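You operate a simulated robot arm through the tools that you are given. There is no shell and no other tool.

Carry out the task below with a simulated robot arm. There is one attempt and no reset: what you move stays moved.

Task
Nest the three trays and lay the sheet in the top one.
Fine: the blue tray in the grey one, the third on top; the sheet is in the orange-handled drawer; shut it again.
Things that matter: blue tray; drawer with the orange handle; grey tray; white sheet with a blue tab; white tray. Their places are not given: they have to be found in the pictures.

The check looks at the end state, three seconds after you hand in, the way a careful person would. Anything else that was tipped, shoved, dropped, spilled or broken makes it a failure. Flat cloth is picked up by pressing the open fingertips on it (5 to 10 N) and closing them slowly along it; thin cloth reads only 2 to 8 mm in the jaws.

Robot
A 7-joint arm with a fingered hand, fixed in place. Base frame: the origin is on the floor under the middle of its stand, x ahead of it, y to its left, z up. Lengths are in mm, angles in rad, forces in N, time in s.
It reaches about 1228 mm from its shoulder. Its first joint turns from -2.007 to 2.007 rad. Payload 5 kg.
The TCP is the grasp point between the finger pads, 32 mm short of the fingertips. In the tool frame z runs along the fingers and y along their closing line. The gripper opens to 160 mm; its body begins 89 mm behind the TCP. The gripper is a hand of 4 fingers: y runs from the thumb to the fingers, the wrist lies at [0, 0, -267] in the tool frame, and closing takes about 1.5 s.
Orientation is told as [roll, pitch, yaw] about the base's x, y, z axes, in that order, counted from this pose: with the fingers straight down and closing along the base's y, the tool's x points along the base's -x, its y along +y and its z along -z.

Tools
- The arm moves only by the tool nudge_tool. Its argument "steps" is a list of rows, each a list of 6 numbers: the shift along the base's x, y, z in cm, then the turn, a rotation vector about the base's x, y, z in rad. In form: [[dx, dy, dz, ax, ay, az], ...]. A call has 1 to 20 rows; each row is the pose to reach, as a shift and turn from the pose commanded when the call began. "gripper" is the closure in counts, from 0 (fully open) to 255 (shut), set as the call begins (left out, the last holds). Each row takes 0.2 s and may step no farther than 50 mm and 0.15 rad from the row before; otherwise, or with a gripper value out of range, the whole call is refused. Where a pose cannot be reached the arm comes as near as it can. A force on the tool above 80 N (or 10 N above the force at the start of the call, whichever is more), or a blocked arm, ends the call early, and 0.2 s more pass. Each finger travels about 45 mm/s and halts on what it meets, pressing with about 25 N; the grip force reading is that of the motor and also rises with nothing between the fingers. The clock runs only during rows and for 0.2 s after the last one: add rows that repeat a pose to give the fingers time. The reply holds the time, the measured pose of the TCP, the force on the tool along the base axes, the opening and the grip force, in the units named above and with some noise, with the torque about the TCP (base axes, N m) and any sound that the robot's microphone picked up.
- Cameras (640 x 400 px; columns grow to the right, rows downward): "scene" is fixed at [392.3, 653.3, 1481.8]; the picture's right is [-0.85, -0.53, 0.00], its down [-0.37, 0.58, -0.72] and it looks along [0.39, -0.61, -0.69] (base axes); focal length 214 px, centre (320, 200). "wrist" rides on the gripper at [80, -4, -114] in the tool frame; the picture's right is [0.05, 1.00, 0.00], its down [-0.82, 0.04, -0.58] and it looks along [-0.58, 0.03, 0.82] (tool axes); focal length 265 px, centre (320, 200).
- camera(camera): a new picture of that camera. No time passes.
- raise_lower(by): slides the trunk up (or, below 0, down) by that many mm; the arm rides with it, the base frame stays. It gives what a move gives, with no picture.
- finger_targets(finger1, finger2, finger3, thumb_bend): sets how far each is bent, from 0 (flat) to 1 (curled in); at 0.3 the hand is open as for a grip, at 0.7 the pads meet at the TCP. One left out holds its place. A second passes; each finger stops where it meets its share of the squeeze, and holds until it gets a number again. A gripper value or a shape takes the hand back. It gives what a move gives, with no picture; readings hold the bend of each and the force on the fingers (four entries, about 0 where the hand has none), thumb and palm.
- preshape(shape): the hand has 4 fingers and takes this shape, open, in about a second: jaw (thumb against the fingers, like two jaws); tri (thumb and two fingers); tip (a fingertip pinch); poke (one finger out to press); point (the index stretched); flat (the hand flat); cup (the hand cupped); fist (a fist). The gripper value then closes the fingers along that shape, each until it touches; the sizes above hold for jaw. It gives what a move gives, with no picture.
- measure_at(camera, pixels): for up to 12 pixels [column, row] of the newest picture of that camera ("zoom" is the newest enlarged one), the place [x, y, z] in the base frame of the surface seen there, good to about 2 mm, but the place of the scene camera against the robot may be out by one fixed shift of up to 18 mm in any direction. No time passes.
- close_up(camera, box): a new picture of the part [left, top, right, bottom] of that camera's present view, enlarged. No time passes.
- sign_off(): hands the job in; it is judged then, once.

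Leave the gripper open and the arm clear of the work at the hand-in unless told otherwise.

The tools are called after ">>>" as name(argument=value, ...) on one line, values as JSON. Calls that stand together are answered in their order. nudge_tool: Moves the arm, as the interface text tells. Its arguments: {"type":"object","properties":{"steps":{"type":"array"},"gripper":{"type":"number"}},"required":["steps"]} The other tools are called the same way: raise_lower (by) moves the trunk up or down; preshape (shape) gives the hand a shape; finger_targets (finger1, finger2, finger3, thumb_bend) moves the fingers one by one; camera (camera) takes a picture; measure_at (camera, pixels) gives the place of the surface under pixels of a picture; close_up (camera, box) takes an enlarged picture of a part of a camera's view; sign_off () hands the job in.

At the start:

```text
time_s: 0.0
tool_pos: [684.2, 221.7, 1245.9]
orientation: [0.002, 0.001, -0.001]
force: [0.0, 0.2, 0.1]
moment: [0.01, 0.0, -0.01]
width: 159.9
finger_force: 0.0
shape: jaw
bend: [0.3, 0.3, 0.3, 0.3]
finger forces: [0.1, 0.0, 0.0, 0.0, 0.0, 0.1]
trunk travel left (down, up): [-700.0, 290.0]
```

scene: 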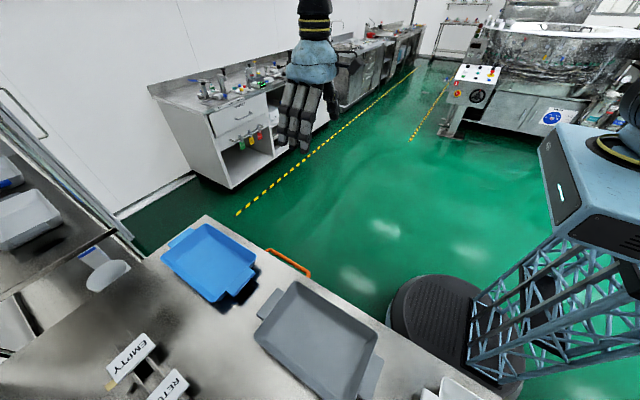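
wrist: 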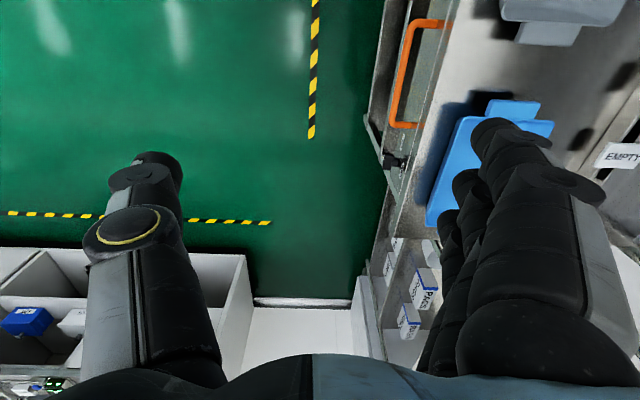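

I see the blue tray (about 210,262) and the grey tray (about 318,340) on a bench in the scene view, and an orange handle at (290,262). A white tray may be at (460,390) or on the shelf at the left. I'll take fresh pictures and enlargements first.

>>> close_up(camera="scene", box=[0, 200, 320, 400])

>>> close_up(camera="scene", box=[240, 220, 528, 400])

>>> camera(camera="wrist")

>>> camera(camera="scene")

```text
2.00 times, centred on (160, 300) of scene
```

zoom: 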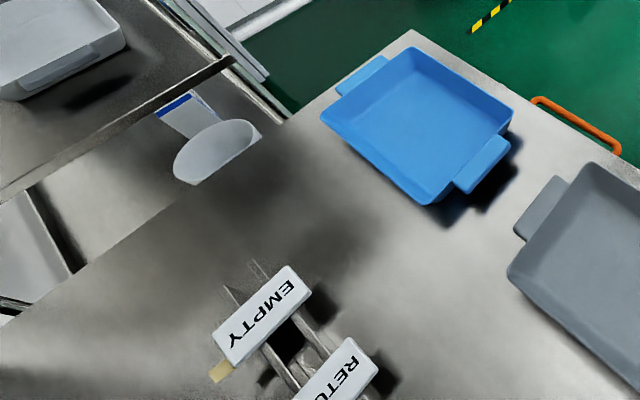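

```text
2.22 times, centred on (384, 310) of scene
```

zoom: 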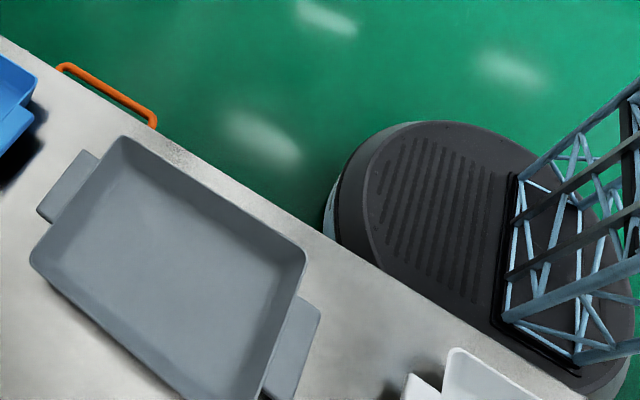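

```text
taken
```

wrist: 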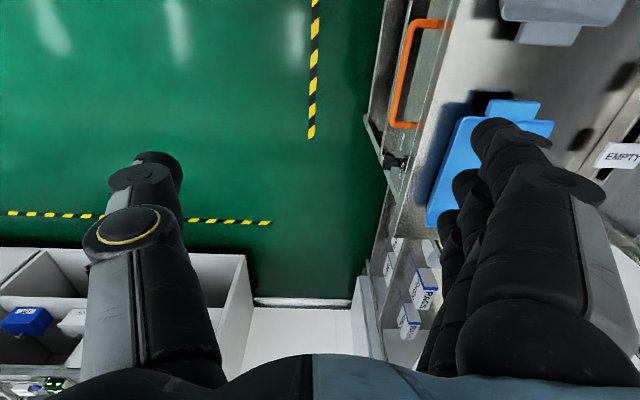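

```text
taken
```

scene: 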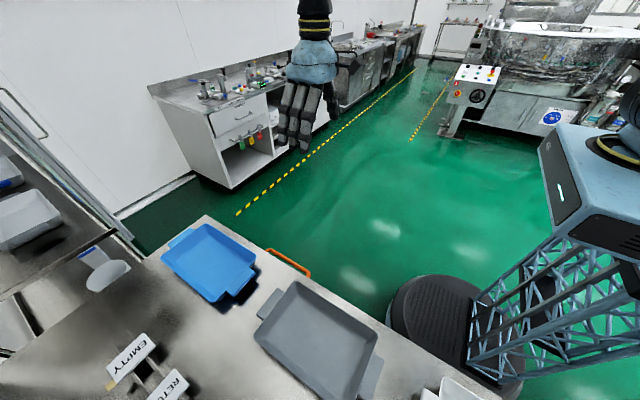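

The bench lies to the robot's left. I'll measure points on the blue tray, grey tray, the handle, the white item at bottom right, and the bench top.

>>> measure_at(camera="scene", pixels=[[205, 224], [256, 262], [212, 300], [161, 258], [210, 258], [180, 237], [240, 285], [267, 249], [309, 272], [290, 262], [205, 340], [240, 310]])

>>> measure_at(camera="scene", pixels=[[295, 282], [377, 335], [330, 398], [254, 337], [318, 335], [270, 303], [370, 380], [450, 380], [430, 395], [470, 395], [440, 370], [400, 365]])

```text
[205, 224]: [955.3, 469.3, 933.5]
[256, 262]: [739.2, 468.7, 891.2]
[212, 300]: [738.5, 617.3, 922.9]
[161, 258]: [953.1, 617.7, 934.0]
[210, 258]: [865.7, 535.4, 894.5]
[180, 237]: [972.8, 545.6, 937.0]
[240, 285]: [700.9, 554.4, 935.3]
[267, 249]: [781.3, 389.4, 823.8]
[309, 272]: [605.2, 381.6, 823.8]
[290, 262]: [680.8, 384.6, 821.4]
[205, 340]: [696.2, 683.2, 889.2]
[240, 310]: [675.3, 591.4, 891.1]
```

```text
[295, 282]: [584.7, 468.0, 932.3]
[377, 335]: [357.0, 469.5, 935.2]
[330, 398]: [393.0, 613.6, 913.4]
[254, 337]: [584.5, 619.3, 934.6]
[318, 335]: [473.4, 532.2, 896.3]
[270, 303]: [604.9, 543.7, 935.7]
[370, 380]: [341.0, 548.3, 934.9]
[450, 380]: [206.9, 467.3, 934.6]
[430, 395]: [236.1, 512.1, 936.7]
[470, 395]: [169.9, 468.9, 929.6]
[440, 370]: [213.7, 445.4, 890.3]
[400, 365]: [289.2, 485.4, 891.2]
```

The trays lie along y≈544 with their rims at z≈935 and the bench at z≈890. The handle is a bar at y≈385, z≈822. I'll measure the shelf, the signs and the decoy items before moving.

>>> measure_at(camera="scene", pixels=[[25, 220], [95, 255], [110, 275], [50, 255], [130, 360], [170, 385], [10, 325], [110, 235], [5, 300], [60, 200], [20, 160], [10, 180]])

>>> measure_at(camera="scene", pixels=[[205, 217], [240, 236], [320, 283], [400, 333], [480, 382], [300, 100], [325, 100], [295, 140], [440, 300], [480, 320], [580, 180], [560, 270]])

```text
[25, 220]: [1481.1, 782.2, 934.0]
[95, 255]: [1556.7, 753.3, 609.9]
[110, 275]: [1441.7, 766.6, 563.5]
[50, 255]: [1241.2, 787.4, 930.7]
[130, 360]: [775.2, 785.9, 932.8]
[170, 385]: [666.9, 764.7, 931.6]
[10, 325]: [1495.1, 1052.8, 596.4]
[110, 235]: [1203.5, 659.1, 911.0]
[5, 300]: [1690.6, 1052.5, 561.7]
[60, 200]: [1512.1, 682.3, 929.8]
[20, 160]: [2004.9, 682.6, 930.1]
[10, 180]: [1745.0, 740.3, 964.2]
```

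```text
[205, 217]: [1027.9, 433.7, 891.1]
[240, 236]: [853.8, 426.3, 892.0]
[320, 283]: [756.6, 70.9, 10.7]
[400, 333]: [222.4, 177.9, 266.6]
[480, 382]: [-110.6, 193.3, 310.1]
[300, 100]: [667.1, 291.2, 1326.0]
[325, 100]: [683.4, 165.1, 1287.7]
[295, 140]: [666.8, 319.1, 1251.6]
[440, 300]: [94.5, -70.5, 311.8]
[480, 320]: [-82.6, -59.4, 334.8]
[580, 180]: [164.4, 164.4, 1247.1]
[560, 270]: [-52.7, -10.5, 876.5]
```

The bench front edge is at y≈427 and the signs sit behind at y>750. Next I'll swing the arm to about (200, 380, 1246), yawed +90°, so the wrist camera looks over the bench at the third tray.

>>> nudge_tool(steps=[[-4.4, 1.45, 0, 0, 0, 0.14], [-8.8, 2.9, 0, 0, 0, 0.28], [-13.2, 4.35, 0, 0, 0, 0.42], [-17.6, 5.8, 0, 0, 0, 0.56], [-22, 7.25, 0, 0, 0, 0.7], [-26.4, 8.7, 0, 0, 0, 0.84], [-30.8, 10.15, 0, 0, 0, 0.98], [-35.2, 11.6, 0, 0, 0, 1.12], [-39.6, 13.05, 0, 0, 0, 1.26], [-44, 14.5, 0, 0, 0, 1.4], [-48.4, 16, 0, 0, 0, 1.54], [-48.4, 16, 0, 0, 0, 1.5708], [-48.4, 16, 0, 0, 0, 1.5708]])

>>> camera(camera="wrist")

>>> camera(camera="scene")

```text
time_s: 2.8
tool_pos: [200.3, 381.3, 1245.7]
orientation: [0.001, 0.0, 1.573]
force: [0.6, -0.4, 0.0]
moment: [-0.02, 0.0, -0.03]
width: 160.0
finger_force: 0.0
shape: jaw
bend: [0.3, 0.3, 0.3, 0.3]
finger forces: [0.0, 0.0, 0.0, 0.0, 0.0, 0.0]
trunk travel left (down, up): [-700.0, 290.0]
```

```text
taken
```

wrist: 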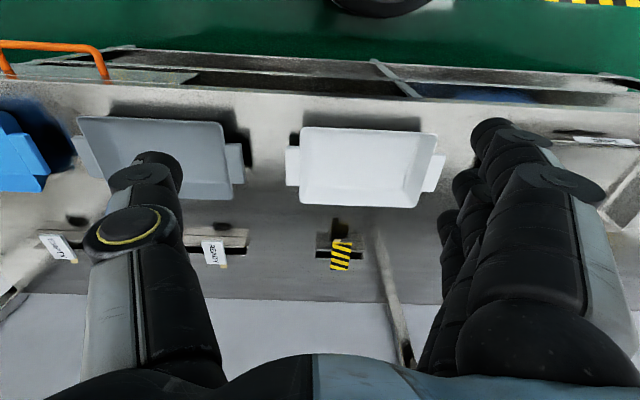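

```text
taken
```

scene: 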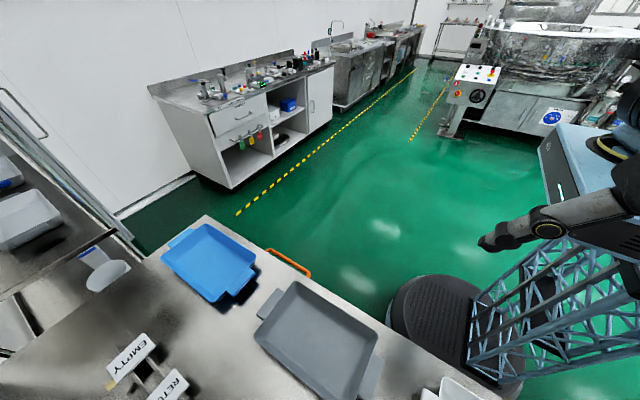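

The white tray is in view at about (367,165), with grey and blue to its left. I'll enlarge this view and measure the white and grey trays with the wrist camera.

>>> measure_at(camera="wrist", pixels=[[301, 127], [437, 134], [415, 207], [300, 200], [293, 165], [437, 172], [367, 165], [79, 118], [222, 122], [232, 197], [236, 165], [340, 250]])

>>> close_up(camera="wrist", box=[240, 80, 480, 230])

>>> close_up(camera="wrist", box=[0, 20, 320, 220])

```text
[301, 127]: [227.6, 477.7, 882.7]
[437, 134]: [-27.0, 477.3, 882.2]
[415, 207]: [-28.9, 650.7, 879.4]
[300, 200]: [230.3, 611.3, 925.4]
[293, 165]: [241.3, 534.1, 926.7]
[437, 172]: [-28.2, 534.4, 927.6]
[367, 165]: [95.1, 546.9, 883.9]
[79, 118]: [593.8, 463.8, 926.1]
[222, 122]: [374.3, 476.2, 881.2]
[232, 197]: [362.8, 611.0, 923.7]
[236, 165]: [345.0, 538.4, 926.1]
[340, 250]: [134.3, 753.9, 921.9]
```

```text
2.67 times, centred on (360, 155) of wrist
```

zoom: 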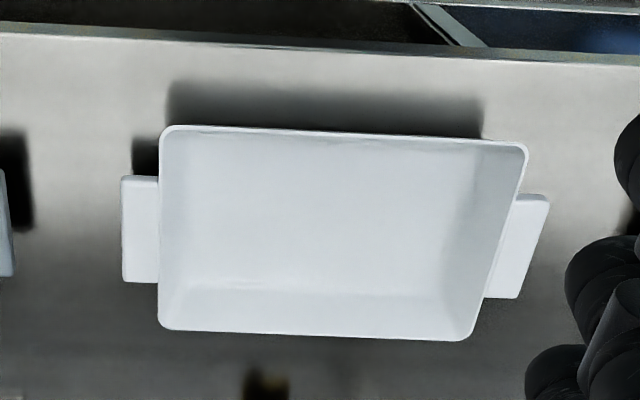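

```text
2.00 times, centred on (160, 120) of wrist
```

zoom: 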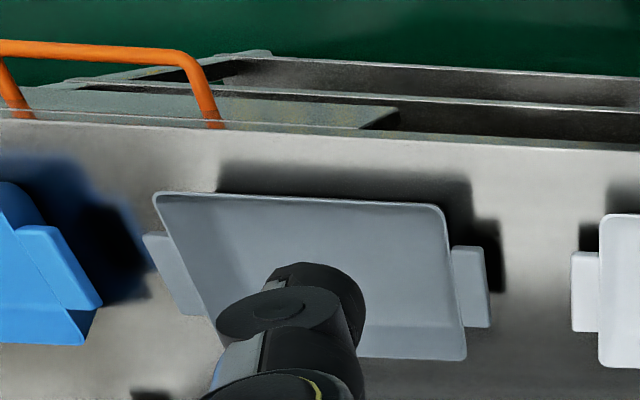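

The wrist camera gives the bench at z≈882 and rims at ≈926, so the scene camera reads about 8 mm high. I'll go closer to the white tray for precise edges.

>>> nudge_tool(steps=[[-2.6, 1, -3.6, 0, 0, 0], [-5.2, 2, -7.3, 0, 0, 0], [-7.8, 3, -11, 0, 0, 0], [-10.5, 3.9, -14.6, 0, 0, 0], [-10.5, 3.9, -14.6, 0, 0, 0]])

>>> camera(camera="wrist")

>>> close_up(camera="wrist", box=[200, 100, 440, 250])

```text
time_s: 4.0
tool_pos: [95.3, 420.7, 1100.3]
orientation: [0.002, 0.0, 1.57]
force: [-0.5, 0.0, 0.6]
moment: [0.03, 0.01, 0.0]
width: 159.8
finger_force: 0.0
shape: jaw
bend: [0.3, 0.3, 0.3, 0.3]
finger forces: [0.0, 0.0, 0.0, 0.0, 0.0, 0.0]
trunk travel left (down, up): [-700.0, 290.0]
```

```text
taken
```

wrist: 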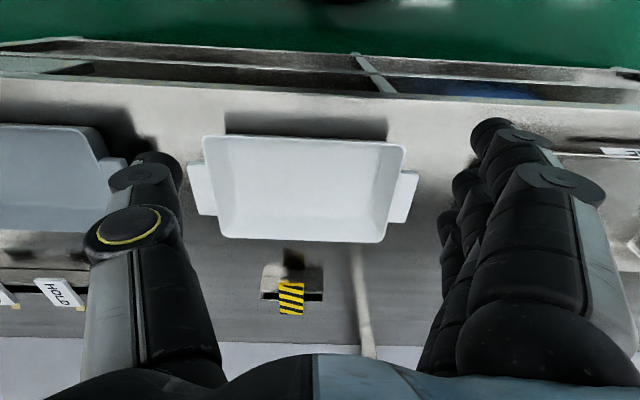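

```text
2.67 times, centred on (320, 175) of wrist
```

zoom: 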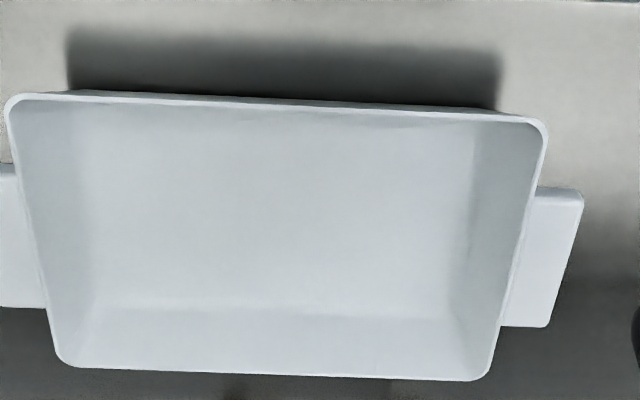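

I'll measure rim edges, tabs and inner floor edges of the white tray on the zoom.

>>> measure_at(camera="zoom", pixels=[[280, 98], [270, 373], [270, 368], [34, 240], [519, 240], [10, 240], [545, 255], [575, 200], [545, 322], [280, 300], [270, 340], [95, 240]])

>>> measure_at(camera="zoom", pixels=[[280, 130], [280, 200], [280, 107], [460, 240], [490, 240], [12, 105], [540, 128], [485, 375], [65, 362], [20, 170], [20, 303], [280, 60]])

```text
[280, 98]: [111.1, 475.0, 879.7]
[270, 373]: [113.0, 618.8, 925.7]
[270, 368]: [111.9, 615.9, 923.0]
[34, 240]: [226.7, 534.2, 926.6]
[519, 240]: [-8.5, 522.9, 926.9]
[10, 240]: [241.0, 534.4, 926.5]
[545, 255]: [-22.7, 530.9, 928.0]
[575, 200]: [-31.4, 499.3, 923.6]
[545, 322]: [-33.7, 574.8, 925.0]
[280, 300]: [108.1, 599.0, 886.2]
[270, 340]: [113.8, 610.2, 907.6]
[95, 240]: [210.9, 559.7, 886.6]
```

```text
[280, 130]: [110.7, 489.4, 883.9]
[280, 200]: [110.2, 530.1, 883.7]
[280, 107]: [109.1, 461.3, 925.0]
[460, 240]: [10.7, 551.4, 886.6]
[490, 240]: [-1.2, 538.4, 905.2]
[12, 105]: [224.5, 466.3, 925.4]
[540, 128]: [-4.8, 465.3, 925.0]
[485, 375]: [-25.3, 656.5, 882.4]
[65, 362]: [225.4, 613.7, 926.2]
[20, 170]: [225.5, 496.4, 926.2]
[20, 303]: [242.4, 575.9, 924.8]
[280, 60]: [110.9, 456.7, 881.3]
```

The white tray's outer rim spans about x −9…227 and y 460…620, with walls that slope about 20°. Next I'll slide over to the grey tray at the same height and look at it.

>>> nudge_tool(steps=[[4.5, 0, 0, 0, 0, 0], [9, 0, 0, 0, 0, 0], [13.5, 0, 0, 0, 0, 0], [18, 0, 0, 0, 0, 0], [22.5, 0, 0, 0, 0, 0], [27, 0, 0, 0, 0, 0], [31.5, 0, 0, 0, 0, 0], [36, 0, 0, 0, 0, 0], [38, 0, 0, 0, 0, 0], [38, 0, 0, 0, 0, 0]])

>>> camera(camera="wrist")

>>> close_up(camera="wrist", box=[200, 100, 440, 250])

```text
time_s: 6.2
tool_pos: [474.5, 421.3, 1100.4]
orientation: [0.003, 0.0, 1.569]
force: [0.5, -0.4, -0.5]
moment: [0.01, -0.03, 0.0]
width: 159.9
finger_force: 0.0
shape: jaw
bend: [0.3, 0.3, 0.3, 0.3]
finger forces: [0.0, 0.1, 0.0, 0.0, 0.1, 0.1]
trunk travel left (down, up): [-700.0, 290.0]
```

```text
taken
```

wrist: 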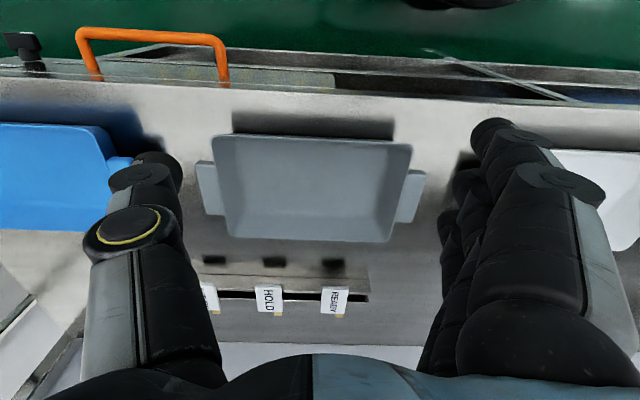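

```text
2.67 times, centred on (320, 175) of wrist
```

zoom: 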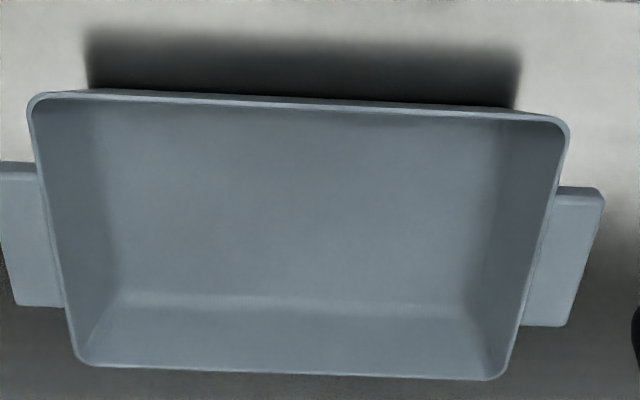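

The grey tray fills the middle of the view. I'll measure its rim edges, tabs and floor, plus the handle and drawer structure at the top of the picture.

>>> measure_at(camera="zoom", pixels=[[300, 99], [300, 104], [290, 373], [290, 377], [55, 230], [51, 230], [545, 240], [549, 240], [4, 230], [600, 200], [568, 322], [300, 200]])

>>> measure_at(camera="wrist", pixels=[[150, 34], [80, 45], [221, 45], [97, 78], [226, 84], [150, 75], [150, 88], [25, 45], [270, 80], [270, 90], [400, 75], [400, 95]])

>>> close_up(camera="wrist", box=[0, 10, 320, 130])

```text
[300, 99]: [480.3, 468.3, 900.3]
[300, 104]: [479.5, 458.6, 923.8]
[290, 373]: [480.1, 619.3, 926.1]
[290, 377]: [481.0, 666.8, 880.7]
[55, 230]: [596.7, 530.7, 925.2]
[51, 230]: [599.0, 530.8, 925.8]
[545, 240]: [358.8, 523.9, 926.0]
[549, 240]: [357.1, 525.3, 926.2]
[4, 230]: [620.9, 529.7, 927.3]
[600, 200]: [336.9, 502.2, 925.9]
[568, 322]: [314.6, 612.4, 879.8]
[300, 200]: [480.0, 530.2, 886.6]
```

```text
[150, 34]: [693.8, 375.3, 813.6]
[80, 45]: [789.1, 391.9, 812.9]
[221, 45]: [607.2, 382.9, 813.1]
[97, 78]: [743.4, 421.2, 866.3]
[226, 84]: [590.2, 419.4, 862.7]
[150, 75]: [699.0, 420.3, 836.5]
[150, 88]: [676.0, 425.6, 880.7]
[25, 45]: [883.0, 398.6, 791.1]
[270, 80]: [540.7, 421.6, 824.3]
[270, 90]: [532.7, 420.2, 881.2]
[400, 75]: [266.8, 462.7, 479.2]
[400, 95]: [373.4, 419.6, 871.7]
```

```text
2.00 times, centred on (160, 70) of wrist
```

zoom: 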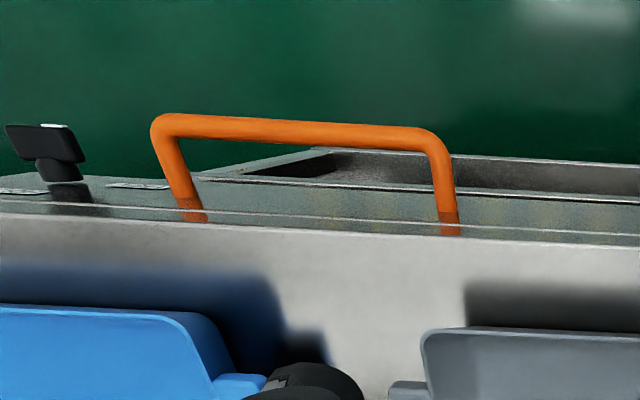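

Grey rim: x≈357…598 (centre ≈478), y≈458…620 (centre ≈539). I'll go on to the blue tray.

>>> nudge_tool(steps=[[4.5, 0, 0, 0, 0, 0], [9, 0, 0, 0, 0, 0], [13.5, 0, 0, 0, 0, 0], [18, 0, 0, 0, 0, 0], [22.5, 0, 0, 0, 0, 0], [27, 0, 0, 0, 0, 0], [31.5, 0, 0, 0, 0, 0], [36, 0, 0, 0, 0, 0], [38, 0, 0, 0, 0, 0], [38, 0, 0, 0, 0, 0]])

>>> camera(camera="wrist")

>>> close_up(camera="wrist", box=[200, 100, 440, 250])

```text
time_s: 8.4
tool_pos: [855.6, 420.1, 1100.1]
orientation: [0.0, -0.001, 1.57]
force: [0.1, -0.2, 0.7]
moment: [0.01, -0.03, 0.0]
width: 159.7
finger_force: 0.0
shape: jaw
bend: [0.3, 0.3, 0.3, 0.3]
finger forces: [0.0, 0.0, 0.1, 0.1, 0.0, 0.0]
trunk travel left (down, up): [-700.0, 290.0]
```

```text
taken
```

wrist: 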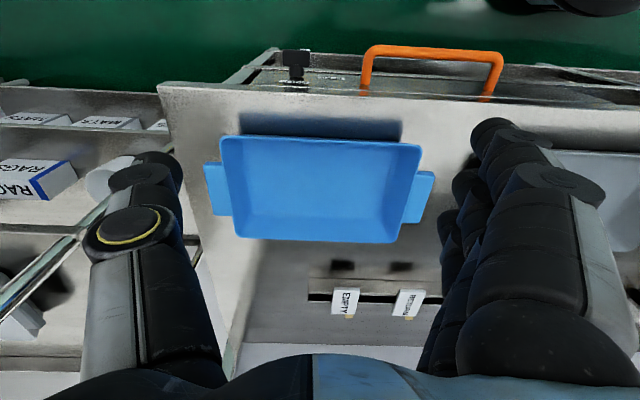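

```text
2.67 times, centred on (320, 175) of wrist
```

zoom: 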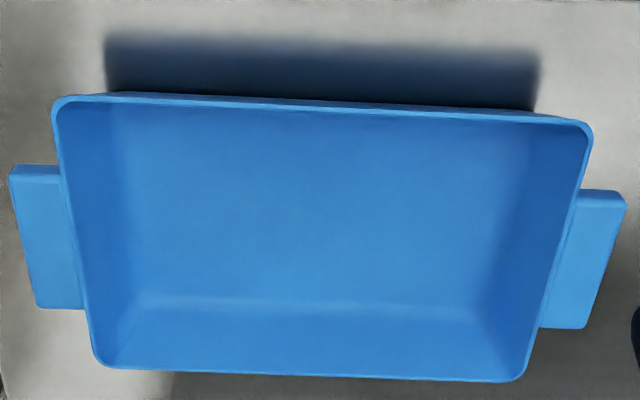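

>>> measure_at(camera="zoom", pixels=[[320, 101], [320, 106], [310, 373], [310, 377], [78, 230], [74, 230], [568, 240], [572, 240], [20, 220], [14, 220], [612, 240], [320, 200]])

>>> measure_at(camera="zoom", pixels=[[62, 103], [585, 128], [104, 360], [516, 376], [130, 230], [520, 240], [310, 305], [30, 168], [45, 304], [618, 195], [580, 324], [606, 255]])

```text
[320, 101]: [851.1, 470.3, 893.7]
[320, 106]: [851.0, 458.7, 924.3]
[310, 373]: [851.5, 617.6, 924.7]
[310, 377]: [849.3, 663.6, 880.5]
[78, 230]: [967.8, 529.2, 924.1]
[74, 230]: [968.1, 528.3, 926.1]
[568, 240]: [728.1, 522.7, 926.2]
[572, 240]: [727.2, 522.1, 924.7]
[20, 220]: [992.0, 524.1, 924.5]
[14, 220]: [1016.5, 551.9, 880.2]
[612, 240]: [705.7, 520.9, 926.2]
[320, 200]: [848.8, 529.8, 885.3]
```

```text
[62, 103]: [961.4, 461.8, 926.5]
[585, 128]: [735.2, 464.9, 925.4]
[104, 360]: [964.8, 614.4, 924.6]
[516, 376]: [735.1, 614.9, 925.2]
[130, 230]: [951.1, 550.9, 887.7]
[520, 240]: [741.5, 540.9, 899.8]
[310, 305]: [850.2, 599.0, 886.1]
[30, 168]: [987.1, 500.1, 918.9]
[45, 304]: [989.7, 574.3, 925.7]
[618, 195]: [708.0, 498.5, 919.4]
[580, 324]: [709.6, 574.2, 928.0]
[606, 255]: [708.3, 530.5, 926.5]
```

The three trays are the same size: 240 × 160 mm rim, centred at y≈539. Straddling the 160 mm width needs the hand a little wider than the jaw's 160. I'll test finger bend 0.2 here in free air to see what width that gives.

>>> finger_targets(finger1=0.2, finger2=0.2, finger3=0.2, thumb_bend=0.2)

>>> camera(camera="wrist")

>>> camera(camera="scene")

```text
time_s: 9.4
tool_pos: [856.1, 419.6, 1099.8]
orientation: [0.001, 0.0, 1.571]
force: [0.6, -0.2, 0.7]
moment: [0.0, -0.02, 0.0]
width: 193.6
finger_force: 0.1
shape: fingers
bend: [0.2, 0.2, 0.2, 0.2]
finger forces: [0.0, 0.0, 0.0, 0.0, 0.1, 0.0]
trunk travel left (down, up): [-700.0, 290.0]
```

```text
taken
```

wrist: 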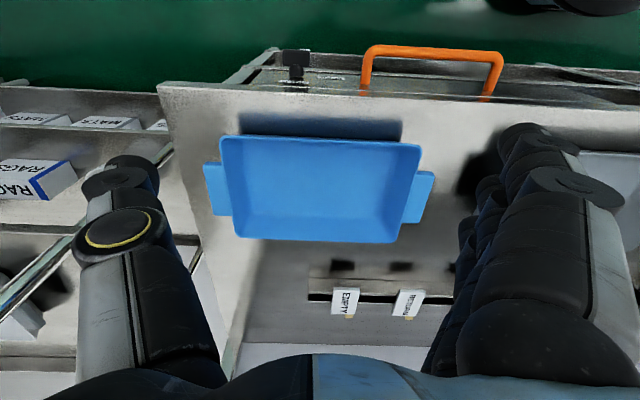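

```text
taken
```

scene: 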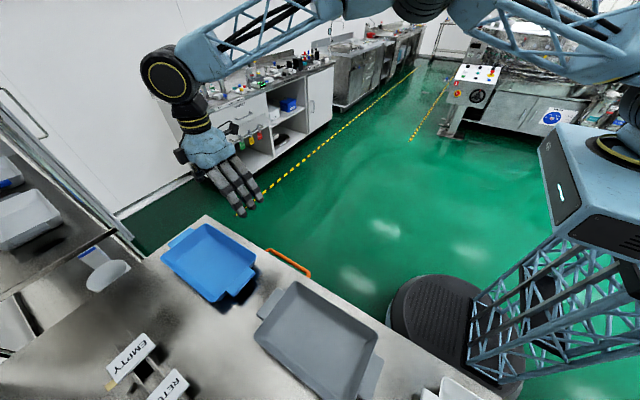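

Bend 0.2 gives 193.6 mm, enough to straddle the 160 mm tray. I'll turn the hand back to yaw 0 (closing along y) while moving over the blue tray's centre (848, 539), staying at z≈1100.

>>> nudge_tool(steps=[[-0.1, 1.1, 0, 0, 0, -0.143], [-0.2, 2.2, 0, 0, 0, -0.286], [-0.3, 3.3, 0, 0, 0, -0.429], [-0.4, 4.4, 0, 0, 0, -0.572], [-0.5, 5.5, 0, 0, 0, -0.715], [-0.6, 6.6, 0, 0, 0, -0.858], [-0.65, 7.7, 0, 0, 0, -1.001], [-0.7, 8.8, 0, 0, 0, -1.144], [-0.7, 9.9, 0, 0, 0, -1.287], [-0.7, 11, 0, 0, 0, -1.43], [-0.7, 11.9, 0, 0, 0, -1.5708], [-0.7, 11.9, 0, 0, 0, -1.5708]])

>>> camera(camera="wrist")

>>> camera(camera="scene")

```text
time_s: 12.0
tool_pos: [847.5, 539.5, 1099.6]
orientation: [0.002, -0.001, -0.003]
force: [0.0, 0.8, 0.4]
moment: [0.02, 0.01, -0.02]
width: 193.8
finger_force: 0.1
shape: fingers
bend: [0.2, 0.2, 0.2, 0.2]
finger forces: [0.1, 0.0, 0.1, 0.0, 0.0, 0.0]
trunk travel left (down, up): [-700.0, 290.0]
```

```text
taken
```

wrist: 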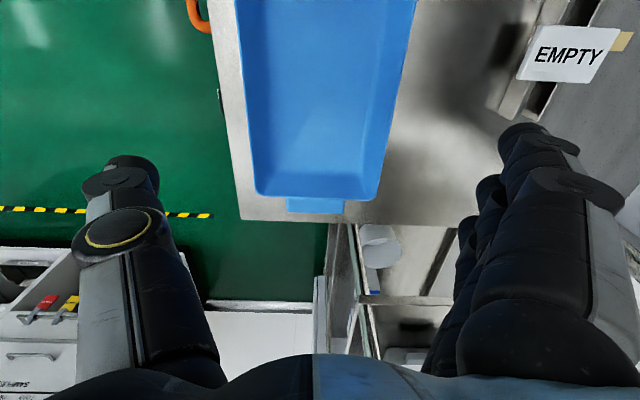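

```text
taken
```

scene: 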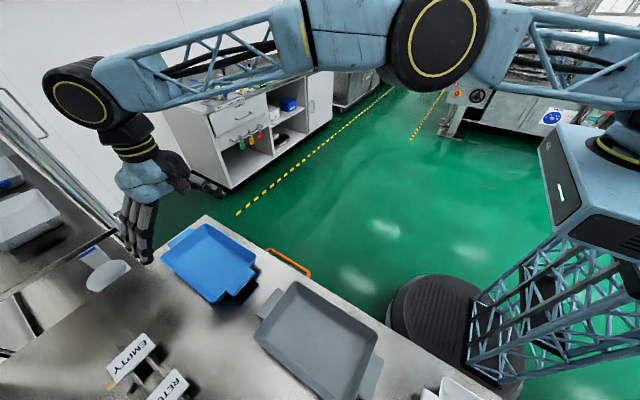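

I'll zoom in on the hand to check its shape (finger and thumb geometry) before descending.

>>> close_up(camera="scene", box=[80, 120, 272, 240])

>>> measure_at(camera="zoom", pixels=[[215, 460], [420, 230]])

```text
3.33 times, centred on (176, 180) of scene
```

zoom: 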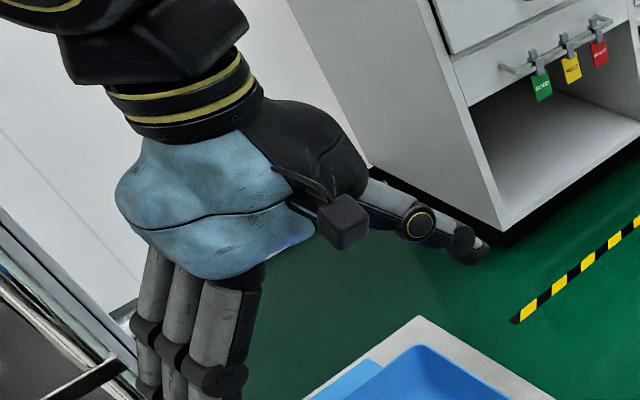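

```text
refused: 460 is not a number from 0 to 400
```

Before descending I'll measure where the fingertips are, using the wrist view: thumb tip near (130,165), finger tip near (525,135).

>>> measure_at(camera="wrist", pixels=[[130, 162], [150, 170], [110, 170], [130, 185], [525, 130], [508, 145], [545, 135], [490, 190], [470, 230], [130, 232], [235, 10], [280, 190]])

```text
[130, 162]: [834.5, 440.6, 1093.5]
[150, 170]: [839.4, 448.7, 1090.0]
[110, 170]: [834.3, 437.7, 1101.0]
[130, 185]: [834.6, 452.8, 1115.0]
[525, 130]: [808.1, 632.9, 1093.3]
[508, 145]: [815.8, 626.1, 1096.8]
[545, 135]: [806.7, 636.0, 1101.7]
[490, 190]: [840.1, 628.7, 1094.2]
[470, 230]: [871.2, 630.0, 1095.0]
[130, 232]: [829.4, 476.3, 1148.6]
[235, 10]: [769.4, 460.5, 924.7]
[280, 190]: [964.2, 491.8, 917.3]
```

The fingers look splayed outward when this wide, which matters for lifting. I'll measure points along the thumb's and finger's inner edges to learn the inclination of the pads.

>>> close_up(camera="wrist", box=[60, 140, 260, 400])

>>> measure_at(camera="wrist", pixels=[[212, 360], [203, 330], [190, 300], [178, 275], [165, 245], [158, 215], [155, 190], [153, 172], [140, 160], [100, 200], [90, 245], [100, 320]])

>>> measure_at(camera="wrist", pixels=[[430, 365], [440, 340], [446, 310], [455, 280], [462, 250], [466, 225], [480, 185], [503, 150], [510, 128], [540, 180], [560, 250], [560, 320]])

```text
1.54 times, centred on (160, 270) of wrist
```

zoom: 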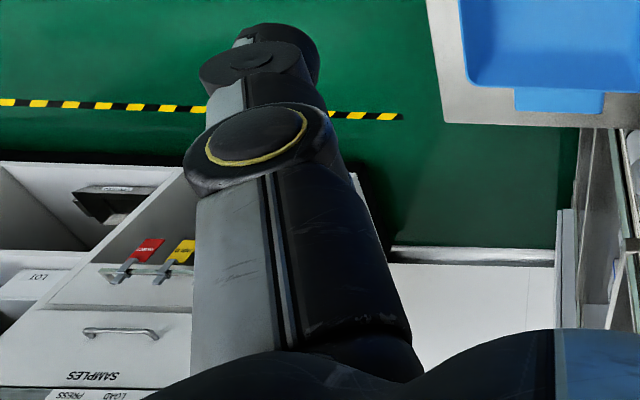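

```text
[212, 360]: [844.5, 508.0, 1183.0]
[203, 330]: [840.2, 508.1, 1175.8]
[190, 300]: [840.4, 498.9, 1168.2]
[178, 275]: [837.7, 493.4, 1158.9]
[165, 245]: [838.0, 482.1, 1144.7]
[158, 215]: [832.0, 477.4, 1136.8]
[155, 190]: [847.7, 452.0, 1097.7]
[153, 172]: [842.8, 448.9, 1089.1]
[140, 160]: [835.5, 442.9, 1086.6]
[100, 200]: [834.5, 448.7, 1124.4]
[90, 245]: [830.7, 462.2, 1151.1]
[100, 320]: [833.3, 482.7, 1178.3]
```

```text
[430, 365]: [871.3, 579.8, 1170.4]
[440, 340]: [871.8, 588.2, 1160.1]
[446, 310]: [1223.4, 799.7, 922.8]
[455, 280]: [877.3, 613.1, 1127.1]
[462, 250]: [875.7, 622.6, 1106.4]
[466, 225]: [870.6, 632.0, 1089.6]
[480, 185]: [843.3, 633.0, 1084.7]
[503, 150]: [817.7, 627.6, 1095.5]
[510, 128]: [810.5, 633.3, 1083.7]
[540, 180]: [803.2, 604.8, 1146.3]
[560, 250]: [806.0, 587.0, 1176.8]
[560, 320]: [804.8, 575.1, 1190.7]
```

The distal segments splay about 28° at bend 0.2. I'll check 0.35 to see the distal inclination at about the tray's width.

>>> finger_targets(finger1=0.35, finger2=0.35, finger3=0.35, thumb_bend=0.35)

>>> camera(camera="wrist")

>>> close_up(camera="wrist", box=[60, 100, 260, 400])

>>> close_up(camera="wrist", box=[400, 80, 640, 230])

```text
time_s: 13.0
tool_pos: [848.7, 539.0, 1099.2]
orientation: [0.001, 0.001, -0.001]
force: [0.2, -0.2, 1.0]
moment: [-0.01, 0.04, 0.0]
width: 152.6
finger_force: 0.1
shape: fingers
bend: [0.35, 0.35, 0.35, 0.35]
finger forces: [0.1, 0.1, 0.0, 0.0, 0.0, 0.0]
trunk travel left (down, up): [-700.0, 290.0]
```

```text
taken
```

wrist: 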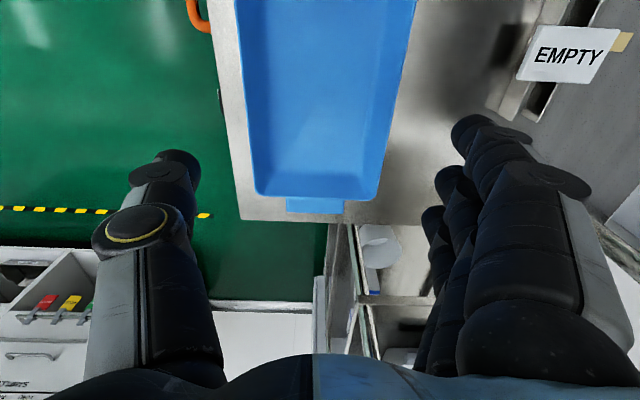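

```text
1.33 times, centred on (160, 250) of wrist
```

zoom: 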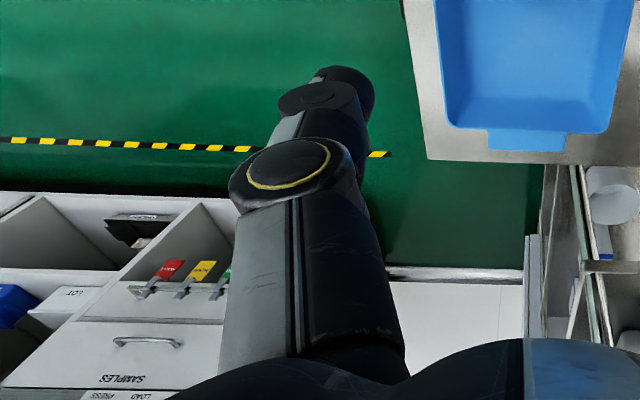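

```text
2.67 times, centred on (520, 155) of wrist
```

zoom: 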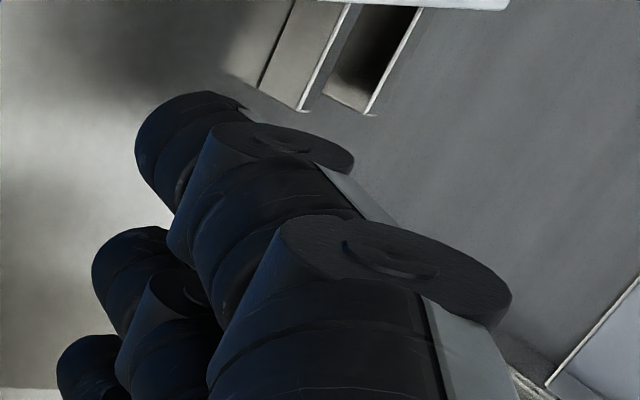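

I'll measure along the inner (right) edge of the thumb and the left edge of the fingers at this bend.

>>> measure_at(camera="wrist", pixels=[[215, 350], [205, 300], [198, 270], [192, 240], [186, 220], [195, 205], [197, 180], [190, 160], [175, 152], [165, 165], [130, 190], [130, 232]])

>>> measure_at(camera="wrist", pixels=[[420, 350], [428, 310], [430, 280], [428, 250], [424, 225], [430, 210], [438, 190], [445, 170], [455, 135], [465, 118], [495, 125], [540, 175]])

```text
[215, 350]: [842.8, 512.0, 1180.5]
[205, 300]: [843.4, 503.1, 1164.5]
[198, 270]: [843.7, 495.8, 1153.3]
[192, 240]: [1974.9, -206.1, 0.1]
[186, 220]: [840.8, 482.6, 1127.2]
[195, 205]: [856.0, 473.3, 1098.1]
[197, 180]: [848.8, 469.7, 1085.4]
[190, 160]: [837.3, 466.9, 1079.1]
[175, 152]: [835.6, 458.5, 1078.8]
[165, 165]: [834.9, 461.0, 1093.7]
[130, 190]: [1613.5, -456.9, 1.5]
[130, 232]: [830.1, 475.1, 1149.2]
```

```text
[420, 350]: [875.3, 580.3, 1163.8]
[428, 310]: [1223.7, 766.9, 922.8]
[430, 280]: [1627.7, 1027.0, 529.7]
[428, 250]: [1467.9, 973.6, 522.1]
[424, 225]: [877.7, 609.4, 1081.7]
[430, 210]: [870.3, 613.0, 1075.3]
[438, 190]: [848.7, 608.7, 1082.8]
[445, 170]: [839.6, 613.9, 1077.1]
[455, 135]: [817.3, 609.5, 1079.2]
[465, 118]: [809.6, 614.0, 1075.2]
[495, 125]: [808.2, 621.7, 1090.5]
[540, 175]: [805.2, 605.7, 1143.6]
```

At 0.35 the distal pads are only about 16° off vertical and the tips are about 140 apart, so an outside squeeze near the fingertips should hold. I'll open to 0.2 again, then descend around the blue tray.

>>> finger_targets(finger1=0.2, finger2=0.2, finger3=0.2, thumb_bend=0.2)

>>> nudge_tool(steps=[[0, -0.05, -4, 0, 0, 0], [0, -0.05, -8, 0, 0, 0], [0, -0.05, -11, 0, 0, 0], [0, -0.05, -13, 0, 0, 0], [0, -0.05, -13, 0, 0, 0]])

>>> camera(camera="wrist")

>>> camera(camera="scene")

```text
time_s: 14.0
tool_pos: [846.5, 539.5, 1100.7]
orientation: [0.001, -0.001, -0.002]
force: [0.5, -0.6, 0.1]
moment: [-0.02, 0.01, 0.01]
width: 193.4
finger_force: 0.1
shape: fingers
bend: [0.2, 0.2, 0.2, 0.2]
finger forces: [0.1, 0.0, 0.0, 0.0, 0.0, 0.0]
trunk travel left (down, up): [-700.0, 290.0]
```

```text
time_s: 15.2
tool_pos: [847.1, 538.6, 969.1]
orientation: [0.002, 0.0, -0.004]
force: [-0.3, -0.8, -0.1]
moment: [0.0, 0.03, -0.01]
width: 193.7
finger_force: 0.1
shape: fingers
bend: [0.2, 0.2, 0.2, 0.2]
finger forces: [0.1, 0.0, 0.0, 0.1, 0.1, 0.0]
trunk travel left (down, up): [-700.0, 290.0]
```

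```text
taken
```

wrist: 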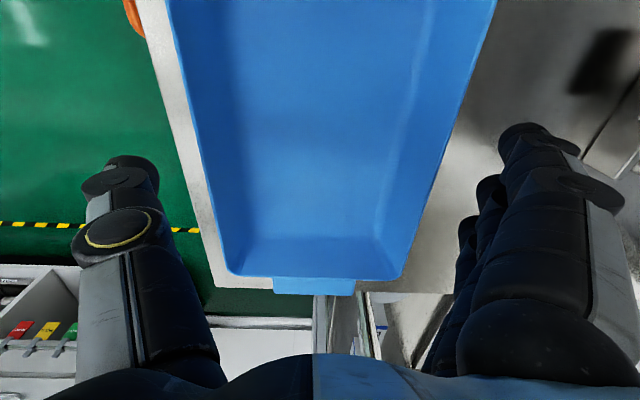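

```text
taken
```

scene: 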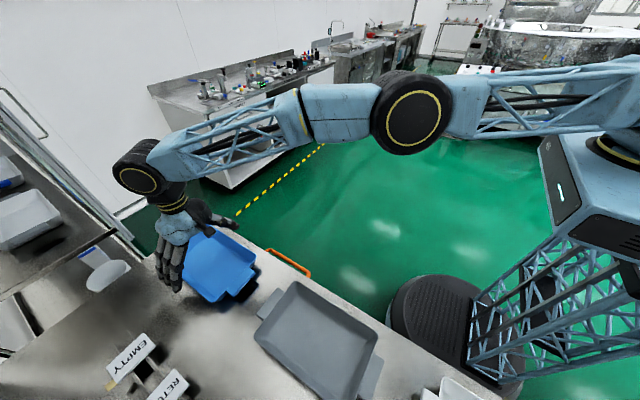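

The thumb and fingers sit outside both long rims. I'll lower to TCP z≈937 (tips about 10–16 mm below the rim), then close gently.

>>> nudge_tool(steps=[[0.05, 0, -1.1, 0, 0, 0], [0.05, 0, -2.2, 0, 0, 0], [0.05, 0, -3.2, 0, 0, 0], [0.05, 0, -3.2, 0, 0, 0]])

>>> camera(camera="wrist")

```text
time_s: 16.2
tool_pos: [847.8, 539.2, 937.9]
orientation: [0.0, -0.002, -0.003]
force: [-0.1, 0.1, 0.4]
moment: [-0.02, 0.02, 0.02]
width: 193.7
finger_force: 0.0
shape: fingers
bend: [0.2, 0.2, 0.2, 0.2]
finger forces: [0.0, 0.1, 0.0, 0.0, 0.0, 0.0]
trunk travel left (down, up): [-700.0, 290.0]
```

```text
taken
```

wrist: 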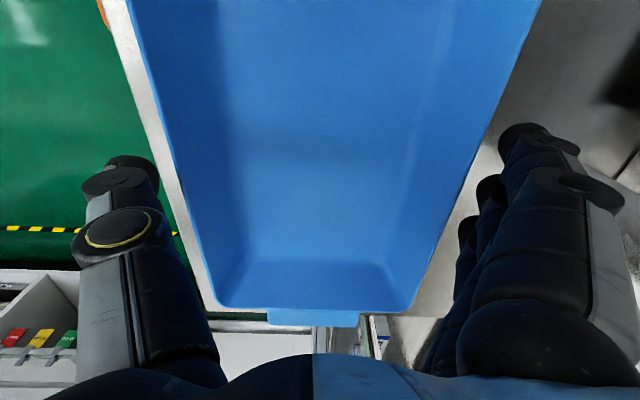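

The hand straddles the tray with clearance both sides. Now I'll close the gripper onto the rim and hold still for about 1.6 s.

>>> nudge_tool(steps=[[0, 0, 0, 0, 0, 0], [0, 0, 0, 0, 0, 0], [0, 0, 0, 0, 0, 0], [0, 0, 0, 0, 0, 0], [0, 0, 0, 0, 0, 0], [0, 0, 0, 0, 0, 0], [0, 0, 0, 0, 0, 0], [0, 0, 0, 0, 0, 0]], gripper=60)

>>> camera(camera="wrist")

```text
time_s: 18.0
tool_pos: [847.2, 537.9, 937.9]
orientation: [0.002, 0.001, -0.002]
force: [0.9, 0.6, 1.7]
moment: [-0.05, -0.01, 0.02]
width: 155.4
finger_force: 24.8
shape: jaw
bend: [0.36, 0.36, 0.36, 0.33]
finger forces: [8.7, 8.8, 8.7, 0.1, 26.0, 0.0]
trunk travel left (down, up): [-700.0, 290.0]
```

```text
taken
```

wrist: 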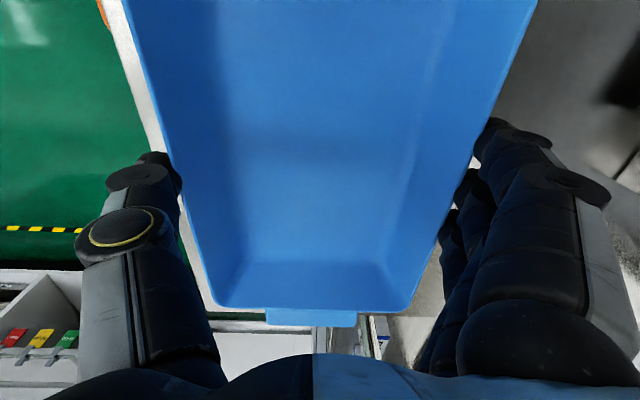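

All three fingers (8.7 N each) and the thumb (26 N) press on the tray. I'll try a slow small lift of 15 mm and check.

>>> nudge_tool(steps=[[0, 0, 0.3, 0, 0, 0], [0, 0, 0.6, 0, 0, 0], [0, 0, 0.9, 0, 0, 0], [0, 0, 1.2, 0, 0, 0], [0, 0, 1.5, 0, 0, 0], [0, 0, 1.5, 0, 0, 0]])

>>> camera(camera="wrist")

>>> close_up(camera="scene", box=[100, 160, 340, 310])

```text
time_s: 19.4
tool_pos: [848.1, 539.0, 952.2]
orientation: [0.001, -0.001, 0.0]
force: [0.4, 0.0, -1.6]
moment: [-0.04, 0.01, 0.03]
width: 155.5
finger_force: 25.0
shape: jaw
bend: [0.36, 0.36, 0.36, 0.33]
finger forces: [8.7, 8.7, 8.8, 0.0, 25.9, 0.0]
trunk travel left (down, up): [-700.0, 290.0]
```

```text
taken
```

wrist: 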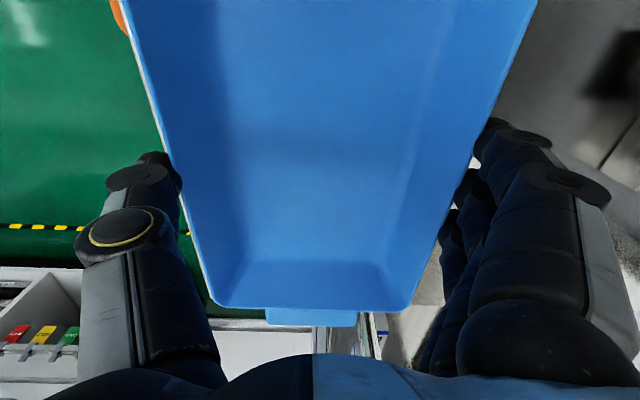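

```text
2.67 times, centred on (220, 235) of scene
```

zoom: 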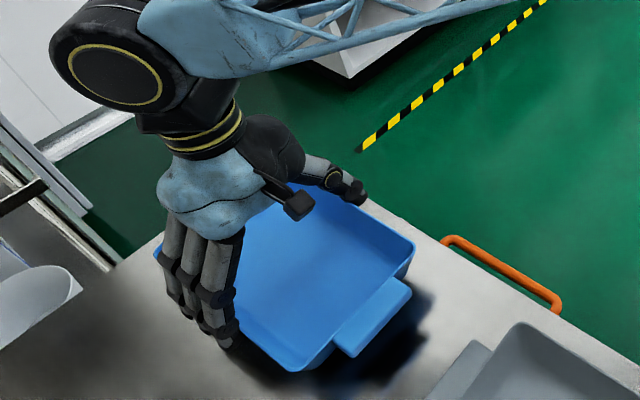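

The tray rises with the hand (about 3 N of weight, no slip). I'll lift it to clear, then carry it in −x over the grey tray at moderate speed.

>>> nudge_tool(steps=[[0, 0, 2, 0, 0, 0], [0, 0, 4, 0, 0, 0], [0, 0, 6, 0, 0, 0], [0, 0, 8, 0, 0, 0], [0, 0, 8.5, 0, 0, 0], [0, 0, 8.5, 0, 0, 0]])

>>> nudge_tool(steps=[[-1, 0, 0, 0, 0, 0], [-3, 0, 0, 0, 0, 0], [-5.5, 0, 0, 0, 0, 0], [-8, 0, 0, 0, 0, 0], [-10.5, 0, 0, 0, 0, 0], [-13, 0, 0, 0, 0, 0], [-15.5, 0, 0, 0, 0, 0], [-18, 0, 0, 0, 0, 0], [-20.5, 0, 0, 0, 0, 0], [-23, 0, 0, 0, 0, 0], [-25.5, 0, 0, 0, 0, 0], [-28, 0, 0, 0, 0, 0], [-30.5, 0, 0, 0, 0, 0], [-33, 0, 0, 0, 0, 0], [-35, 0, 0, 0, 0, 0], [-36.5, 0, 0, 0, 0, 0], [-37, 0, 0, 0, 0, 0], [-37, 0, 0, 0, 0, 0]])

>>> camera(camera="wrist")

>>> camera(camera="scene")

```text
time_s: 20.8
tool_pos: [848.8, 538.2, 1037.6]
orientation: [0.0, 0.001, -0.001]
force: [0.3, -0.2, -3.6]
moment: [0.02, -0.03, 0.0]
width: 155.8
finger_force: 25.4
shape: jaw
bend: [0.36, 0.36, 0.36, 0.33]
finger forces: [8.7, 8.7, 8.7, 0.1, 25.9, 0.1]
trunk travel left (down, up): [-700.0, 290.0]
```

```text
time_s: 24.6
tool_pos: [477.1, 538.8, 1038.0]
orientation: [-0.002, 0.001, -0.002]
force: [-0.4, 0.2, -2.0]
moment: [0.0, 0.01, 0.01]
width: 155.8
finger_force: 25.0
shape: jaw
bend: [0.36, 0.36, 0.36, 0.33]
finger forces: [8.6, 8.6, 8.7, 0.0, 25.6, 0.0]
trunk travel left (down, up): [-700.0, 290.0]
```

```text
taken
```

wrist: 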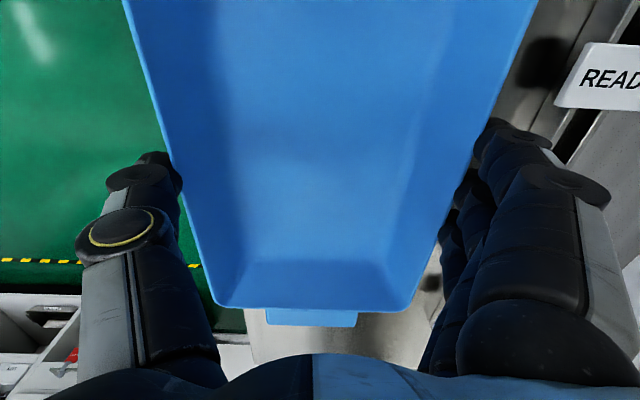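

```text
taken
```

scene: 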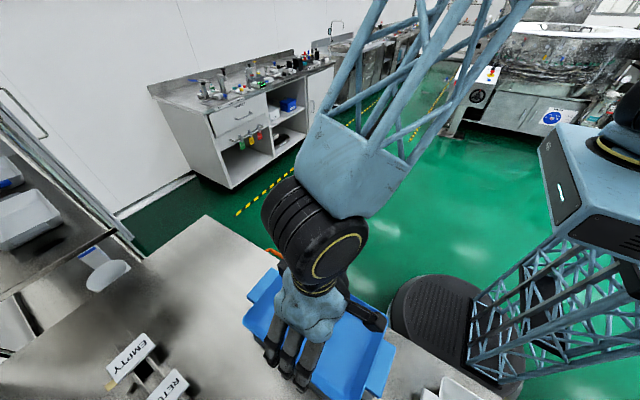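

The tray is held level. I'll measure its rim in the wrist picture (far edge near row 307, left edge near col 145, right edge near col 520) to line it up with the grey tray.

>>> measure_at(camera="wrist", pixels=[[290, 305], [340, 308], [240, 305], [385, 308], [136, 30], [148, 70], [164, 120], [524, 30], [511, 70], [490, 110], [310, 322], [285, 322]])

>>> close_up(camera="wrist", box=[120, 0, 540, 340])

```text
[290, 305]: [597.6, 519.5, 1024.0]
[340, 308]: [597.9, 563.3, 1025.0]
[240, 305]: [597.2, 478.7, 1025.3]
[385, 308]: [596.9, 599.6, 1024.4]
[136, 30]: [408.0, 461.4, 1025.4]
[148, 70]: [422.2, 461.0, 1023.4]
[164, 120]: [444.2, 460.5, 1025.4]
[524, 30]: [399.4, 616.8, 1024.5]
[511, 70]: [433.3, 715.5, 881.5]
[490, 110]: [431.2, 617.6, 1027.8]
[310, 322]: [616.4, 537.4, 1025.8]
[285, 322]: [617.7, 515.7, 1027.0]
```

```text
1.18 times, centred on (330, 170) of wrist
```

zoom: 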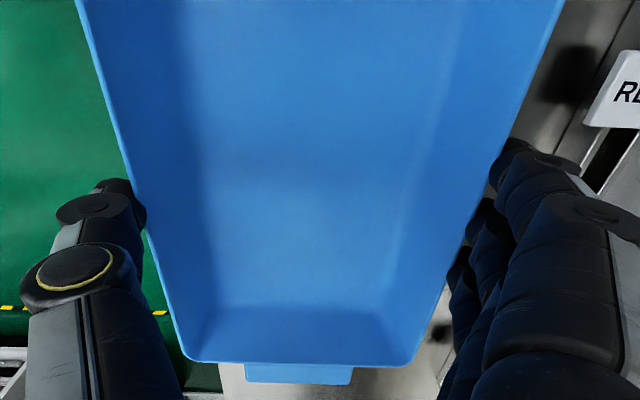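

The blue rim is level (z≈1025), its far edge is at x≈598 and its sides at y≈460/618. That matches the grey rim (598, 458/620) within a millimetre or two. I'll lower it to TCP z≈958.

>>> nudge_tool(steps=[[0.05, 0, -1.5, 0, 0, 0], [0.05, 0, -3, 0, 0, 0], [0.05, 0, -4.5, 0, 0, 0], [0.05, 0, -6, 0, 0, 0], [0.05, 0, -7, 0, 0, 0], [0.05, 0, -7.8, 0, 0, 0], [0.05, 0, -7.8, 0, 0, 0]])

>>> camera(camera="wrist")

>>> close_up(camera="scene", box=[220, 240, 460, 390])

```text
time_s: 26.2
tool_pos: [476.7, 538.2, 959.7]
orientation: [0.0, 0.0, -0.002]
force: [-0.8, -0.1, -1.6]
moment: [-0.01, 0.01, -0.01]
width: 155.8
finger_force: 24.9
shape: jaw
bend: [0.36, 0.36, 0.36, 0.33]
finger forces: [8.6, 8.5, 8.7, 0.0, 25.5, 0.0]
trunk travel left (down, up): [-700.0, 290.0]
```

```text
taken
```

wrist: 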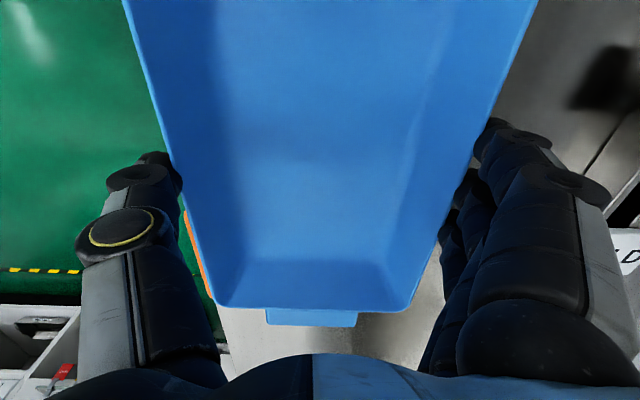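

```text
2.67 times, centred on (340, 315) of scene
```

zoom: 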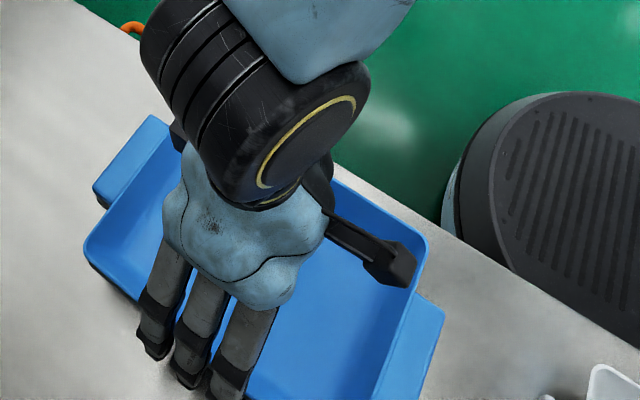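

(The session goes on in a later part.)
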